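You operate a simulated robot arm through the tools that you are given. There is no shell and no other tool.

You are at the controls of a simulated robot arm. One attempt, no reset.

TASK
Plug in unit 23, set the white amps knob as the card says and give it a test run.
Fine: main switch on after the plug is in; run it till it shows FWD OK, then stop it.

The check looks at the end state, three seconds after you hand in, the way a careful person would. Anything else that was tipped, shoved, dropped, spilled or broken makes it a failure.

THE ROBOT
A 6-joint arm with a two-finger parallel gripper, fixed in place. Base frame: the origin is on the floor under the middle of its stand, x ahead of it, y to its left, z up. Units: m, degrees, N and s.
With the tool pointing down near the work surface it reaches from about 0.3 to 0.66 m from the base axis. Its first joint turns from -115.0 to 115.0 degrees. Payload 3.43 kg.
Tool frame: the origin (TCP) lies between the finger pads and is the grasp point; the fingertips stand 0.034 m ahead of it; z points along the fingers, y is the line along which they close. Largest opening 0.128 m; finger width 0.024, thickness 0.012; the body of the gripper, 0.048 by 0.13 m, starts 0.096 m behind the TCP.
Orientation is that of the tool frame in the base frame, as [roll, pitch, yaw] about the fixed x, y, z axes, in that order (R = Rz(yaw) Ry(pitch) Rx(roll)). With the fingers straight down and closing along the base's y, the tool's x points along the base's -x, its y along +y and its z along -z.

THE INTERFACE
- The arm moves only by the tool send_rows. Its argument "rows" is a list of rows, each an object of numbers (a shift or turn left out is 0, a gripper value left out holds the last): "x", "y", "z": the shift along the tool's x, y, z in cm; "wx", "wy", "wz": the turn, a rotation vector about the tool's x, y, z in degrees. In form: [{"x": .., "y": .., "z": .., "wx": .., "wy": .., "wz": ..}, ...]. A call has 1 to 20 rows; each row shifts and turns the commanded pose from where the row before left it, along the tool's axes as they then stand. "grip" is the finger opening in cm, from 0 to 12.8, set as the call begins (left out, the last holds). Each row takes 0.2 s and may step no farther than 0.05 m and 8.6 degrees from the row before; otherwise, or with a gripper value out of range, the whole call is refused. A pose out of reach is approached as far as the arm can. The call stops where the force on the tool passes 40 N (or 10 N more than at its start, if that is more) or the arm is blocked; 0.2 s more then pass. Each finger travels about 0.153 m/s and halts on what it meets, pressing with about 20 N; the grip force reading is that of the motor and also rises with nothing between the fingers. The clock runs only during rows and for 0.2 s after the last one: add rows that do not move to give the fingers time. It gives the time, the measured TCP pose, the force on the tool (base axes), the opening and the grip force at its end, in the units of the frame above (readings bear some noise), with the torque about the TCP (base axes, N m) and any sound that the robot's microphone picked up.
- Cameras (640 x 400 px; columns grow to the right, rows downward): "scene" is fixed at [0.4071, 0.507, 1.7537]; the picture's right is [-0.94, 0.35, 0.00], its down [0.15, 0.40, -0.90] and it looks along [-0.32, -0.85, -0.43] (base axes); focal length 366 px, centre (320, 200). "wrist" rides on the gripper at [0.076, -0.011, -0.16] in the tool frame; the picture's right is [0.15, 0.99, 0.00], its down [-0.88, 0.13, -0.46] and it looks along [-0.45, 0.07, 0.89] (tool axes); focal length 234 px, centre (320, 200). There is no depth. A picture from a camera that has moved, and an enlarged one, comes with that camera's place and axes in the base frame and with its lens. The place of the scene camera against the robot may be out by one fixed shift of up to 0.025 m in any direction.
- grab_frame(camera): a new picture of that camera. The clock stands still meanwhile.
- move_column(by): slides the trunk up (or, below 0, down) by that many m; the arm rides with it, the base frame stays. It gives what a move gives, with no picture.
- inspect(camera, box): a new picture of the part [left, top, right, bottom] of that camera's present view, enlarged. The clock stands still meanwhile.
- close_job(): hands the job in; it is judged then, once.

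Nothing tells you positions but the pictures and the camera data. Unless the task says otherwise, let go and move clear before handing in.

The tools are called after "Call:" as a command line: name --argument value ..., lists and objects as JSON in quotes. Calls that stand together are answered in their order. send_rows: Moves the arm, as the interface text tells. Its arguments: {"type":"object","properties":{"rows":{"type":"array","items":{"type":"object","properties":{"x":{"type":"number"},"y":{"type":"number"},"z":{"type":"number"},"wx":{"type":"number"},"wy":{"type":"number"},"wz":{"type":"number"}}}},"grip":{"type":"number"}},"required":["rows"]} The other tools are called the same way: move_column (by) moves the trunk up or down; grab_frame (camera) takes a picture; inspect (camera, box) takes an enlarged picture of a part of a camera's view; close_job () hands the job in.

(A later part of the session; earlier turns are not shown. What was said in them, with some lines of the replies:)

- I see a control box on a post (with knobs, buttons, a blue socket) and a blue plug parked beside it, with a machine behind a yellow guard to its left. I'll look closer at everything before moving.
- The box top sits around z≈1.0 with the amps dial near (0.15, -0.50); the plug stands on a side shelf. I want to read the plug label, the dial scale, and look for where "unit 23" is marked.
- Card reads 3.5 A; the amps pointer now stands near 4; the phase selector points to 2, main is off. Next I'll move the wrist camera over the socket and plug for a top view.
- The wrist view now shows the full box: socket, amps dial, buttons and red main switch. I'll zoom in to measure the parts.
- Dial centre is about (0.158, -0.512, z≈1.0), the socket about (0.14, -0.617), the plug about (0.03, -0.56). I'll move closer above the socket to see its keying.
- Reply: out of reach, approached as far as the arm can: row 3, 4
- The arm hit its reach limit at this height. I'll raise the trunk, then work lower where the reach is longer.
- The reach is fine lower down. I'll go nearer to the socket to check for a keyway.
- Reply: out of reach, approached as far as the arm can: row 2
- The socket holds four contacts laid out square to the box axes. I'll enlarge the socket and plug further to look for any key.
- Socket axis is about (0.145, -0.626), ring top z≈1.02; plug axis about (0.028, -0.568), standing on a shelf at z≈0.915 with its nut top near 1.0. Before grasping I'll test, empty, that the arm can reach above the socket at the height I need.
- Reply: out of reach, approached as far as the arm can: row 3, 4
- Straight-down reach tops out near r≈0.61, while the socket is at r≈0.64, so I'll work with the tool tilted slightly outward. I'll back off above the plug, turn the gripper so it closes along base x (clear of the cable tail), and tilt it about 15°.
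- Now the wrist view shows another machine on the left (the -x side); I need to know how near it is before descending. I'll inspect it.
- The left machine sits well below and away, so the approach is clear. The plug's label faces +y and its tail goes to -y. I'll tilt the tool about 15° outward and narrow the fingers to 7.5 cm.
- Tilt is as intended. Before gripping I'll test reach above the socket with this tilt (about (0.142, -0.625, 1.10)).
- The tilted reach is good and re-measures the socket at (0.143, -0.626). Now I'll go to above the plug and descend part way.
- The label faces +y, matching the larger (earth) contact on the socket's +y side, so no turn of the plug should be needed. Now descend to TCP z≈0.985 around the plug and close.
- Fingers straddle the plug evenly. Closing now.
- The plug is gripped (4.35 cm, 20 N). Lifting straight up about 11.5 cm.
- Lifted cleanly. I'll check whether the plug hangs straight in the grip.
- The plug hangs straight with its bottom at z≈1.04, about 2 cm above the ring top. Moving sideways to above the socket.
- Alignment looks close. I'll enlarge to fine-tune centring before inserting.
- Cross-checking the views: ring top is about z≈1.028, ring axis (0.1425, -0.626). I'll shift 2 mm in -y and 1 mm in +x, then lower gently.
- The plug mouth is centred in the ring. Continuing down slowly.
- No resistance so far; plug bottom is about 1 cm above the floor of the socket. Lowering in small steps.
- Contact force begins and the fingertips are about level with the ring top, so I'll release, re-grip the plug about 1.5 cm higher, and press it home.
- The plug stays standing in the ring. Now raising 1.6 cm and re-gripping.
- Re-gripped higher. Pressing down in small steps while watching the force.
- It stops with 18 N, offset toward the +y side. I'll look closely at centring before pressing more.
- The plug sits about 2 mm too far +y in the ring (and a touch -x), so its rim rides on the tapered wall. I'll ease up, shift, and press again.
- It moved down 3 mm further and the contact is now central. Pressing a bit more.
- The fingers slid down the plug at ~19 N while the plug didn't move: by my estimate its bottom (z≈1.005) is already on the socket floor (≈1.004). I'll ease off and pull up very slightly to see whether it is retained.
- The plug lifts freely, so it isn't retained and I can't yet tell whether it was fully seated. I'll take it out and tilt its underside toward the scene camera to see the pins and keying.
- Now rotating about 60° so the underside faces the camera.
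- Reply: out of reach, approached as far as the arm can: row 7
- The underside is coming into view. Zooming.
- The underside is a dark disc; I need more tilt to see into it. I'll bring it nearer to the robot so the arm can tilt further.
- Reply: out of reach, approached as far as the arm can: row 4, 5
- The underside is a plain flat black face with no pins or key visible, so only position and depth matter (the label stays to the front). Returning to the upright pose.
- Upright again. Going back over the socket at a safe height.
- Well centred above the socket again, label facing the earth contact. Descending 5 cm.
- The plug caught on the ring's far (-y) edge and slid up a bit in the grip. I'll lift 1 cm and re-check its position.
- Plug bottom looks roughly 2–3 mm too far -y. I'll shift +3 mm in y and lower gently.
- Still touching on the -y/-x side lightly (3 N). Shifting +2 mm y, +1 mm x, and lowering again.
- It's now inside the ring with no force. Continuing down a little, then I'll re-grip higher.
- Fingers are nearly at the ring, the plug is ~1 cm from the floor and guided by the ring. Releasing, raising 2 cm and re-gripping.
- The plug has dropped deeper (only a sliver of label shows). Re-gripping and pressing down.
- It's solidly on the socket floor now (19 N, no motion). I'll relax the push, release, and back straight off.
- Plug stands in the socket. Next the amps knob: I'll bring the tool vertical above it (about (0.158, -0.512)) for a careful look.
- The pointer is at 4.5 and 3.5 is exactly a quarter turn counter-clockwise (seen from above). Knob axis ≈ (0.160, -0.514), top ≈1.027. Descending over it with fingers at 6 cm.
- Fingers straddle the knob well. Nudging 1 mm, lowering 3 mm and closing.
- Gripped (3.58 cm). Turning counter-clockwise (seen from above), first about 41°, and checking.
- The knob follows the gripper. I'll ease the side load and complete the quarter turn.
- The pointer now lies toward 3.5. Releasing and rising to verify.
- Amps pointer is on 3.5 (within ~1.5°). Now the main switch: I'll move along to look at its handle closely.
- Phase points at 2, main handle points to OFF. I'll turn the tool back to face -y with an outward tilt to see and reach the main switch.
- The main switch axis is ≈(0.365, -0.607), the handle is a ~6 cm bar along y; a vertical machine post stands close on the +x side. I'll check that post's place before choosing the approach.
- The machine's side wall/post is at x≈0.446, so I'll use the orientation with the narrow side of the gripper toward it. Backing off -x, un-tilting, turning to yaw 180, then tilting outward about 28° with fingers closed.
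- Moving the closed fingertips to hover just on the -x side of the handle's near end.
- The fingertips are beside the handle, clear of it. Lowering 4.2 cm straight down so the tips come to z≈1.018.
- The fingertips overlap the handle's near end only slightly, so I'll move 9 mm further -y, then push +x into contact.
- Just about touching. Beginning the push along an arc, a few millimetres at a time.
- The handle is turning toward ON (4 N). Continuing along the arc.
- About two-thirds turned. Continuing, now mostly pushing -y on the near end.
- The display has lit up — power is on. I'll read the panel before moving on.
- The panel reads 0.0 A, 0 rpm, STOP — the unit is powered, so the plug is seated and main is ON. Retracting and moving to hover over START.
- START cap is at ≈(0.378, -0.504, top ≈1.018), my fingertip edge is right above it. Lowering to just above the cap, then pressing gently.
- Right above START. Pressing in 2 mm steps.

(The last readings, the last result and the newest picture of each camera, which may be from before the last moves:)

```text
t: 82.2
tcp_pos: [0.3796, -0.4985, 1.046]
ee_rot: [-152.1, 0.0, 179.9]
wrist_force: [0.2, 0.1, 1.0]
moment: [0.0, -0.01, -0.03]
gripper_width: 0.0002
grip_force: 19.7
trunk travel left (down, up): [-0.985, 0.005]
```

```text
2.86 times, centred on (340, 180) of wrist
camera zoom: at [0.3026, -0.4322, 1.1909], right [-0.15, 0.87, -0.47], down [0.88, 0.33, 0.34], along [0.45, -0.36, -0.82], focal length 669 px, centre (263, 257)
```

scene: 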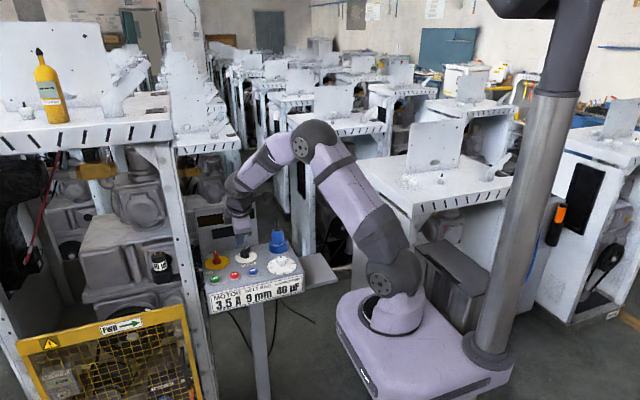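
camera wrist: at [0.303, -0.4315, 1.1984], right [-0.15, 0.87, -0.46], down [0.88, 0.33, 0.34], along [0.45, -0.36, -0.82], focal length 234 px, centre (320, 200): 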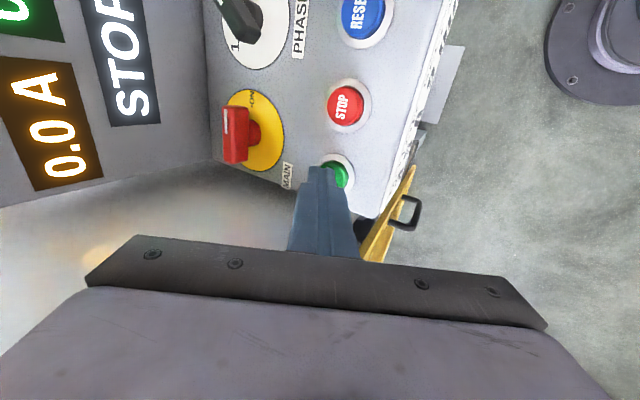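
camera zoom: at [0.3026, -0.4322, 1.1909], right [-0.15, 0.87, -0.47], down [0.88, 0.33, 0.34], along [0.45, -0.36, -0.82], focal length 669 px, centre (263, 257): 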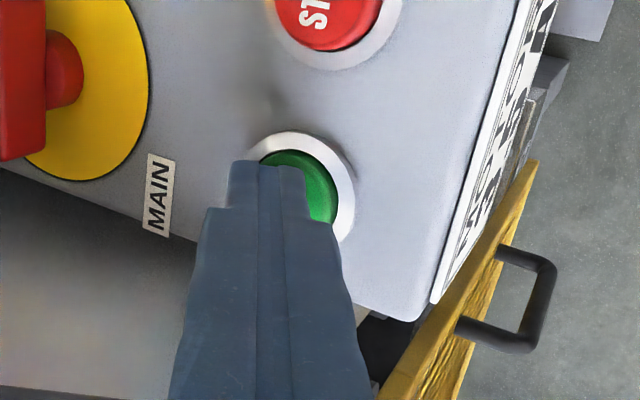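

Call:
send_rows --rows '[{"y": 0.094, "z": 0.177}, {"y": 0.094, "z": 0.177}, {}]'

Call:
grab_frame --camera "wrist"

```text
t: 83.0
tcp_pos: [0.3786, -0.4974, 1.0405]
ee_rot: [-152.0, 0.0, 180.0]
wrist_force: [0.2, 0.8, 2.4]
moment: [-0.02, 0.02, -0.02]
gripper_width: 0.0
grip_force: 19.9
trunk travel left (down, up): [-0.985, 0.005]
heard: click
```

```text
taken
camera wrist: at [0.3025, -0.4323, 1.1876], right [-0.15, 0.87, -0.47], down [0.88, 0.33, 0.34], along [0.45, -0.36, -0.82], focal length 234 px, centre (320, 200)
```

wrist: 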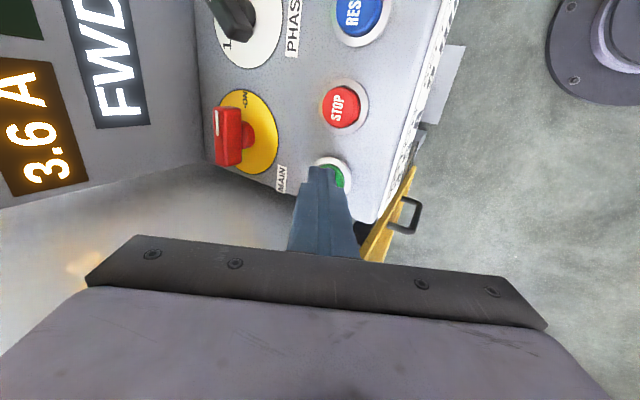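

Click — the motor is running, display shows FWD and 3.6 A. I'll lift off START and move toward STOP while watching for FWD OK.

Call:
send_rows --rows '[{"y": -1.17, "z": -2.2}, {"y": -0.7, "z": -1.32}, {}]'

Call:
grab_frame --camera "wrist"

Call:
inspect --camera "scene" --box '[170, 180, 280, 290]'

```text
t: 83.8
tcp_pos: [0.3796, -0.4985, 1.0808]
ee_rot: [-152.0, 0.1, 179.9]
wrist_force: [-0.7, -0.3, 0.0]
moment: [0.01, 0.0, 0.0]
gripper_width: 0.0
grip_force: 19.9
trunk travel left (down, up): [-0.985, 0.005]
```

```text
taken
camera wrist: at [0.3026, -0.4324, 1.227], right [-0.15, 0.87, -0.46], down [0.88, 0.33, 0.34], along [0.45, -0.36, -0.82], focal length 234 px, centre (320, 200)
```

wrist: 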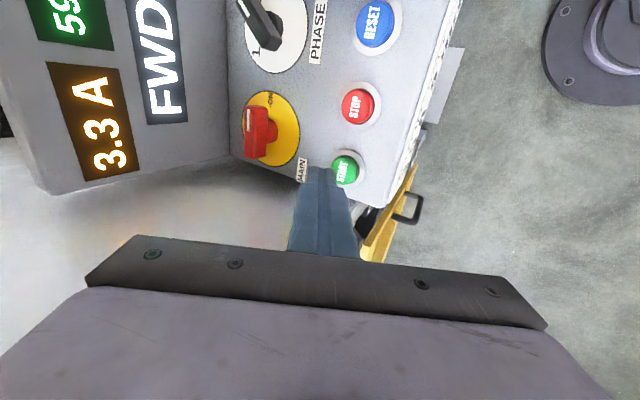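

```text
3.64 times, centred on (225, 235) of scene
camera zoom: at [0.4071, 0.507, 1.7537], right [-0.94, 0.35, 0.0], down [0.15, 0.4, -0.9], along [-0.32, -0.85, -0.43], focal length 1333 px, centre (666, 73)
```

zoom: 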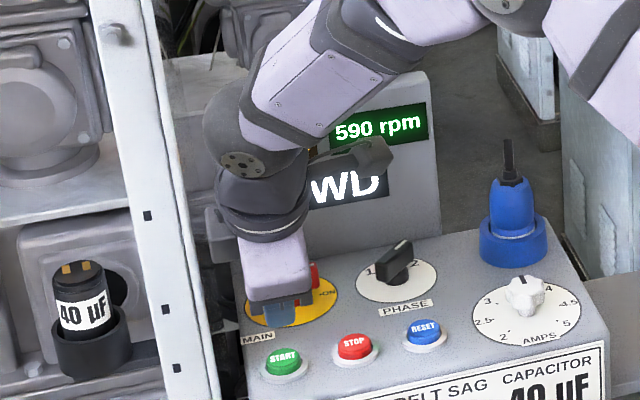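

Running at 590 rpm, 3.3 A, FWD. Moving over STOP and waiting for FWD OK.

Call:
send_rows --rows '[{"x": 3.03}, {"x": 3.03}, {}]'

Call:
grab_frame --camera "wrist"

Call:
inspect --camera "scene" --box '[170, 180, 280, 290]'

```text
t: 84.6
tcp_pos: [0.3197, -0.4985, 1.0805]
ee_rot: [-152.0, 0.0, 180.0]
wrist_force: [-0.2, -0.3, 0.5]
moment: [0.04, 0.04, -0.01]
gripper_width: 0.0001
grip_force: 20.2
trunk travel left (down, up): [-0.985, 0.005]
```

```text
taken
camera wrist: at [0.242, -0.4324, 1.2271], right [-0.15, 0.87, -0.46], down [0.88, 0.33, 0.34], along [0.45, -0.36, -0.82], focal length 234 px, centre (320, 200)
```

wrist: 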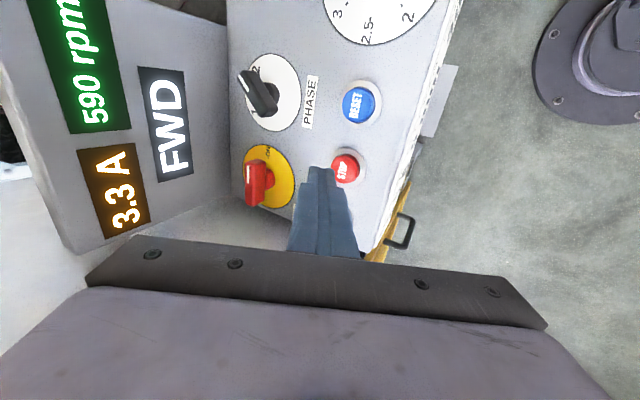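

```text
3.64 times, centred on (225, 235) of scene
camera zoom: at [0.4071, 0.507, 1.7537], right [-0.94, 0.35, 0.0], down [0.15, 0.4, -0.9], along [-0.32, -0.85, -0.43], focal length 1333 px, centre (666, 73)
```

zoom: 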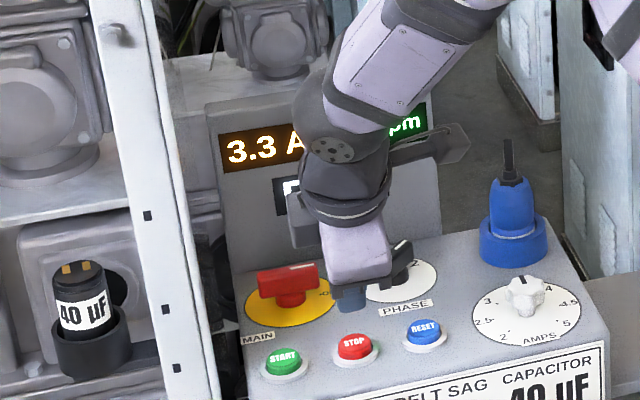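

All three displays are readable from here: 590 rpm, FWD, 3.3 A. Waiting a couple of seconds.

Call:
send_rows --rows '[{}, {}, {}, {}, {}, {}, {}, {}, {}]'

Call:
inspect --camera "wrist" --box '[20, 0, 260, 240]'

```text
t: 86.6
tcp_pos: [0.3186, -0.4985, 1.0807]
ee_rot: [-152.0, 0.0, -180.0]
wrist_force: [0.5, 0.5, -0.8]
moment: [-0.02, 0.0, 0.01]
gripper_width: 0.0001
grip_force: 19.9
trunk travel left (down, up): [-0.985, 0.005]
```

```text
1.67 times, centred on (140, 120) of wrist
camera zoom: at [0.2419, -0.4324, 1.2271], right [-0.15, 0.87, -0.46], down [0.88, 0.33, 0.34], along [0.45, -0.36, -0.82], focal length 390 px, centre (620, 333)
```

zoom: 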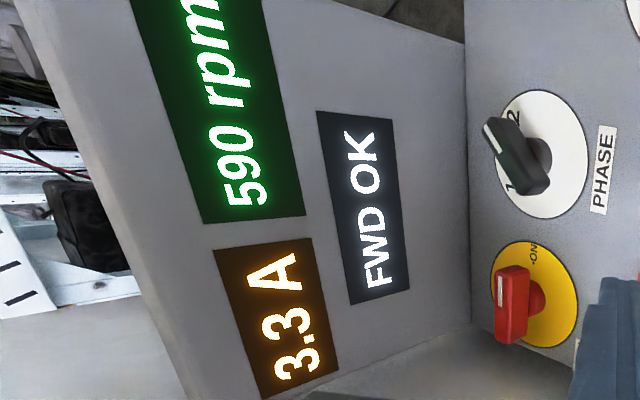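

FWD OK is shown. Pressing STOP now.

Call:
send_rows --rows '[{"y": 0.7, "z": 1.32}, {"y": 0.7, "z": 1.32}, {"y": 0.14, "z": 0.265}, {"y": 0.14, "z": 0.265}, {"y": 0.14, "z": 0.265}, {}]'

Call:
inspect --camera "wrist" --box '[0, 0, 400, 240]'

```text
t: 88.0
tcp_pos: [0.3197, -0.4977, 1.0409]
ee_rot: [-151.9, 0.0, 180.0]
wrist_force: [1.2, 0.0, 3.5]
moment: [-0.02, 0.03, 0.0]
gripper_width: 0.0
grip_force: 19.7
trunk travel left (down, up): [-0.985, 0.005]
heard: click
```

```text
1.60 times, centred on (200, 120) of wrist
camera zoom: at [0.2422, -0.4316, 1.1874], right [-0.15, 0.87, -0.47], down [0.88, 0.33, 0.34], along [0.45, -0.36, -0.82], focal length 375 px, centre (512, 328)
```

zoom: 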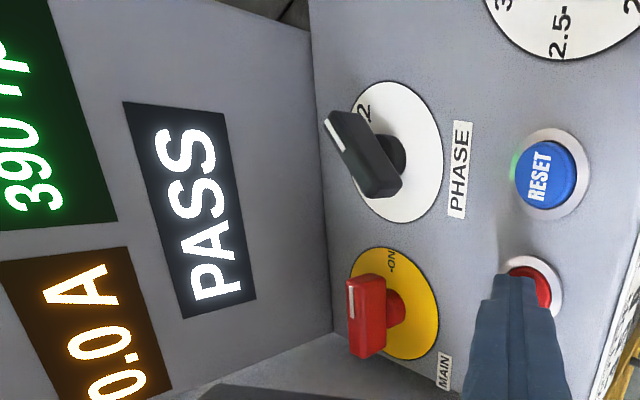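

Click — the display shows PASS and the motor is running down. Lifting off and moving clear.

Call:
send_rows --rows '[{"y": -1.17, "z": -2.2}, {"y": -1.17, "z": -2.2}, {"y": 2.16, "z": -3.04}, {"y": 2.16, "z": -3.04}, {"y": 2.16, "z": -3.04}, {}, {}, {}, {}, {}]'

Call:
grab_frame --camera "wrist"

Call:
inspect --camera "scene" --box '[170, 180, 340, 310]'

```text
t: 90.2
tcp_pos: [0.317, -0.3989, 1.1409]
ee_rot: [-152.0, 0.0, 180.0]
wrist_force: [-0.7, 0.8, -1.3]
moment: [0.0, -0.01, -0.02]
gripper_width: 0.0
grip_force: 20.3
trunk travel left (down, up): [-0.985, 0.005]
```

```text
taken
camera wrist: at [0.2415, -0.333, 1.2872], right [-0.15, 0.87, -0.46], down [0.88, 0.33, 0.34], along [0.45, -0.36, -0.82], focal length 234 px, centre (320, 200)
```

wrist: 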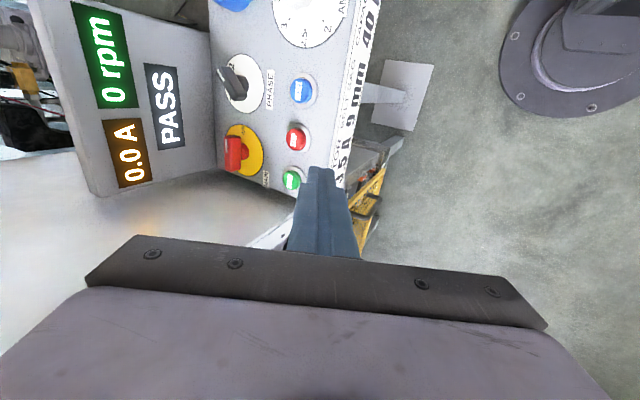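

```text
3.08 times, centred on (255, 245) of scene
camera zoom: at [0.4071, 0.507, 1.7537], right [-0.94, 0.35, 0.0], down [0.15, 0.4, -0.9], along [-0.32, -0.85, -0.43], focal length 1128 px, centre (520, 62)
```

zoom: 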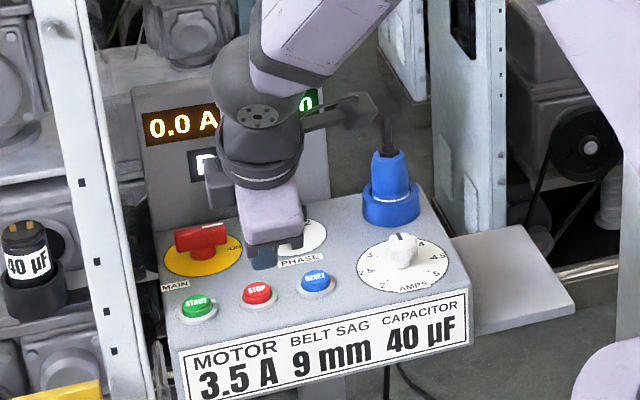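

Motor at 0 rpm, PASS. Moving the arm further clear and doing a last check of plug, knob and main switch.

Call:
send_rows --rows '[{"x": 2.0, "y": 0.8, "z": -2.35}, {"x": 2.0, "y": 0.8, "z": -2.35}, {"x": 2.0, "y": 0.8, "z": -2.35}, {"x": 2.0, "y": 0.8, "z": -2.35}, {"wx": -7.0}, {"wx": -7.0}, {"wx": -7.0}, {"wx": -7.0}, {}]' --grip 6.0

Call:
grab_frame --camera "scene"

Call:
inspect --camera "scene" --box '[170, 180, 340, 310]'

Call:
inspect --camera "scene" --box '[250, 210, 320, 285]'

Call:
grab_frame --camera "wrist"

```text
t: 92.2
tcp_pos: [0.2383, -0.3253, 1.21]
ee_rot: [179.8, -0.1, -180.0]
wrist_force: [-0.5, 0.9, -0.4]
moment: [-0.02, -0.01, 0.0]
gripper_width: 0.0598
grip_force: 0.0
trunk travel left (down, up): [-0.985, 0.005]
```

```text
taken
```

scene: 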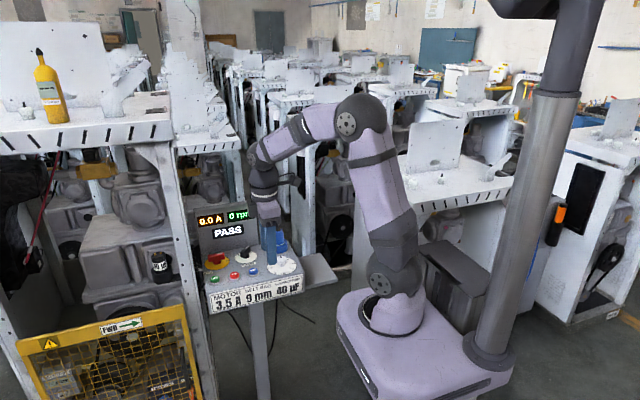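

```text
3.08 times, centred on (255, 245) of scene
camera zoom: at [0.4071, 0.507, 1.7537], right [-0.94, 0.35, 0.0], down [0.15, 0.4, -0.9], along [-0.32, -0.85, -0.43], focal length 1128 px, centre (520, 62)
```

zoom: 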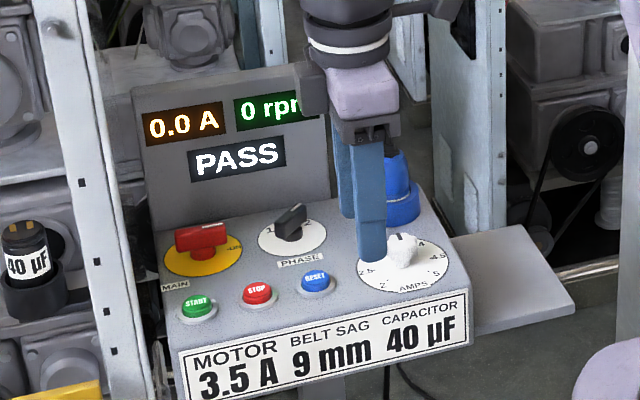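

```text
5.33 times, centred on (285, 248) of scene
camera zoom: at [0.4071, 0.507, 1.7537], right [-0.94, 0.35, 0.0], down [0.15, 0.4, -0.9], along [-0.32, -0.85, -0.43], focal length 1955 px, centre (507, -53)
```

zoom: 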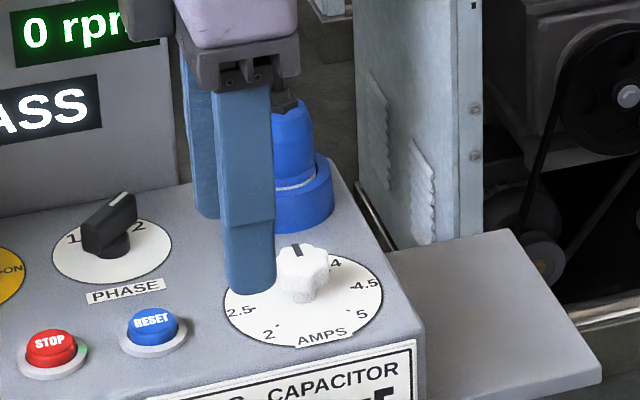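

```text
taken
camera wrist: at [0.1621, -0.3357, 1.3692], right [-0.15, 0.99, 0.0], down [0.88, 0.13, 0.46], along [0.45, 0.07, -0.89], focal length 234 px, centre (320, 200)
```

wrist: 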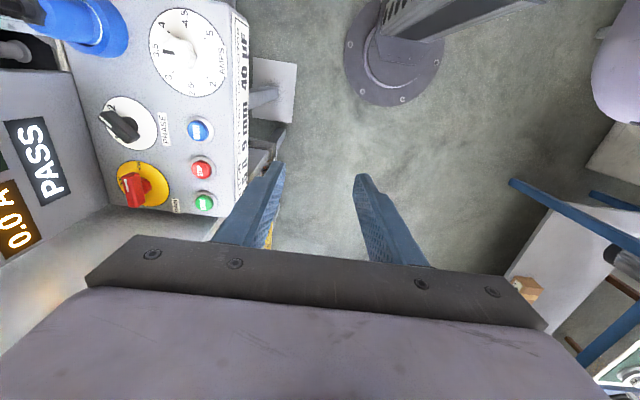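

The panel shows PASS, 0.0 A and 0 rpm. The plug is in its socket, main is ON, the amps pointer is on 3.5 and the arm is clear, so I'm handing in.

Call:
close_job

```text
The job is handed in.
```

Unit 23 is plugged in, the white amps knob is set to 3.5 A as the card says, and the test run passed.

- **Plug:** it stands in the socket with the label facing the front. It took two attempts to seat. I took it out once to look at the underside, and it caught on the socket rim when I put it back. It is now down on the socket floor, and the panel came on as soon as main was switched on. There is no latch that I could feel, so it will lift out freely.
- **Amps knob:** turned from 4.5 to 3.5, within about 1.5 degrees of the mark.
- **Main switch:** switched on after the plug was in, and left on.
- **Test run:** the motor ran at 590 rpm and about 3.3 A. I pressed STOP once the panel showed FWD OK. It now shows PASS, 0 rpm and 0.0 A.

I left the phase selector on 2, where it was, since it ran forward. I saw nothing else moved or knocked over, and the arm is clear of the box.
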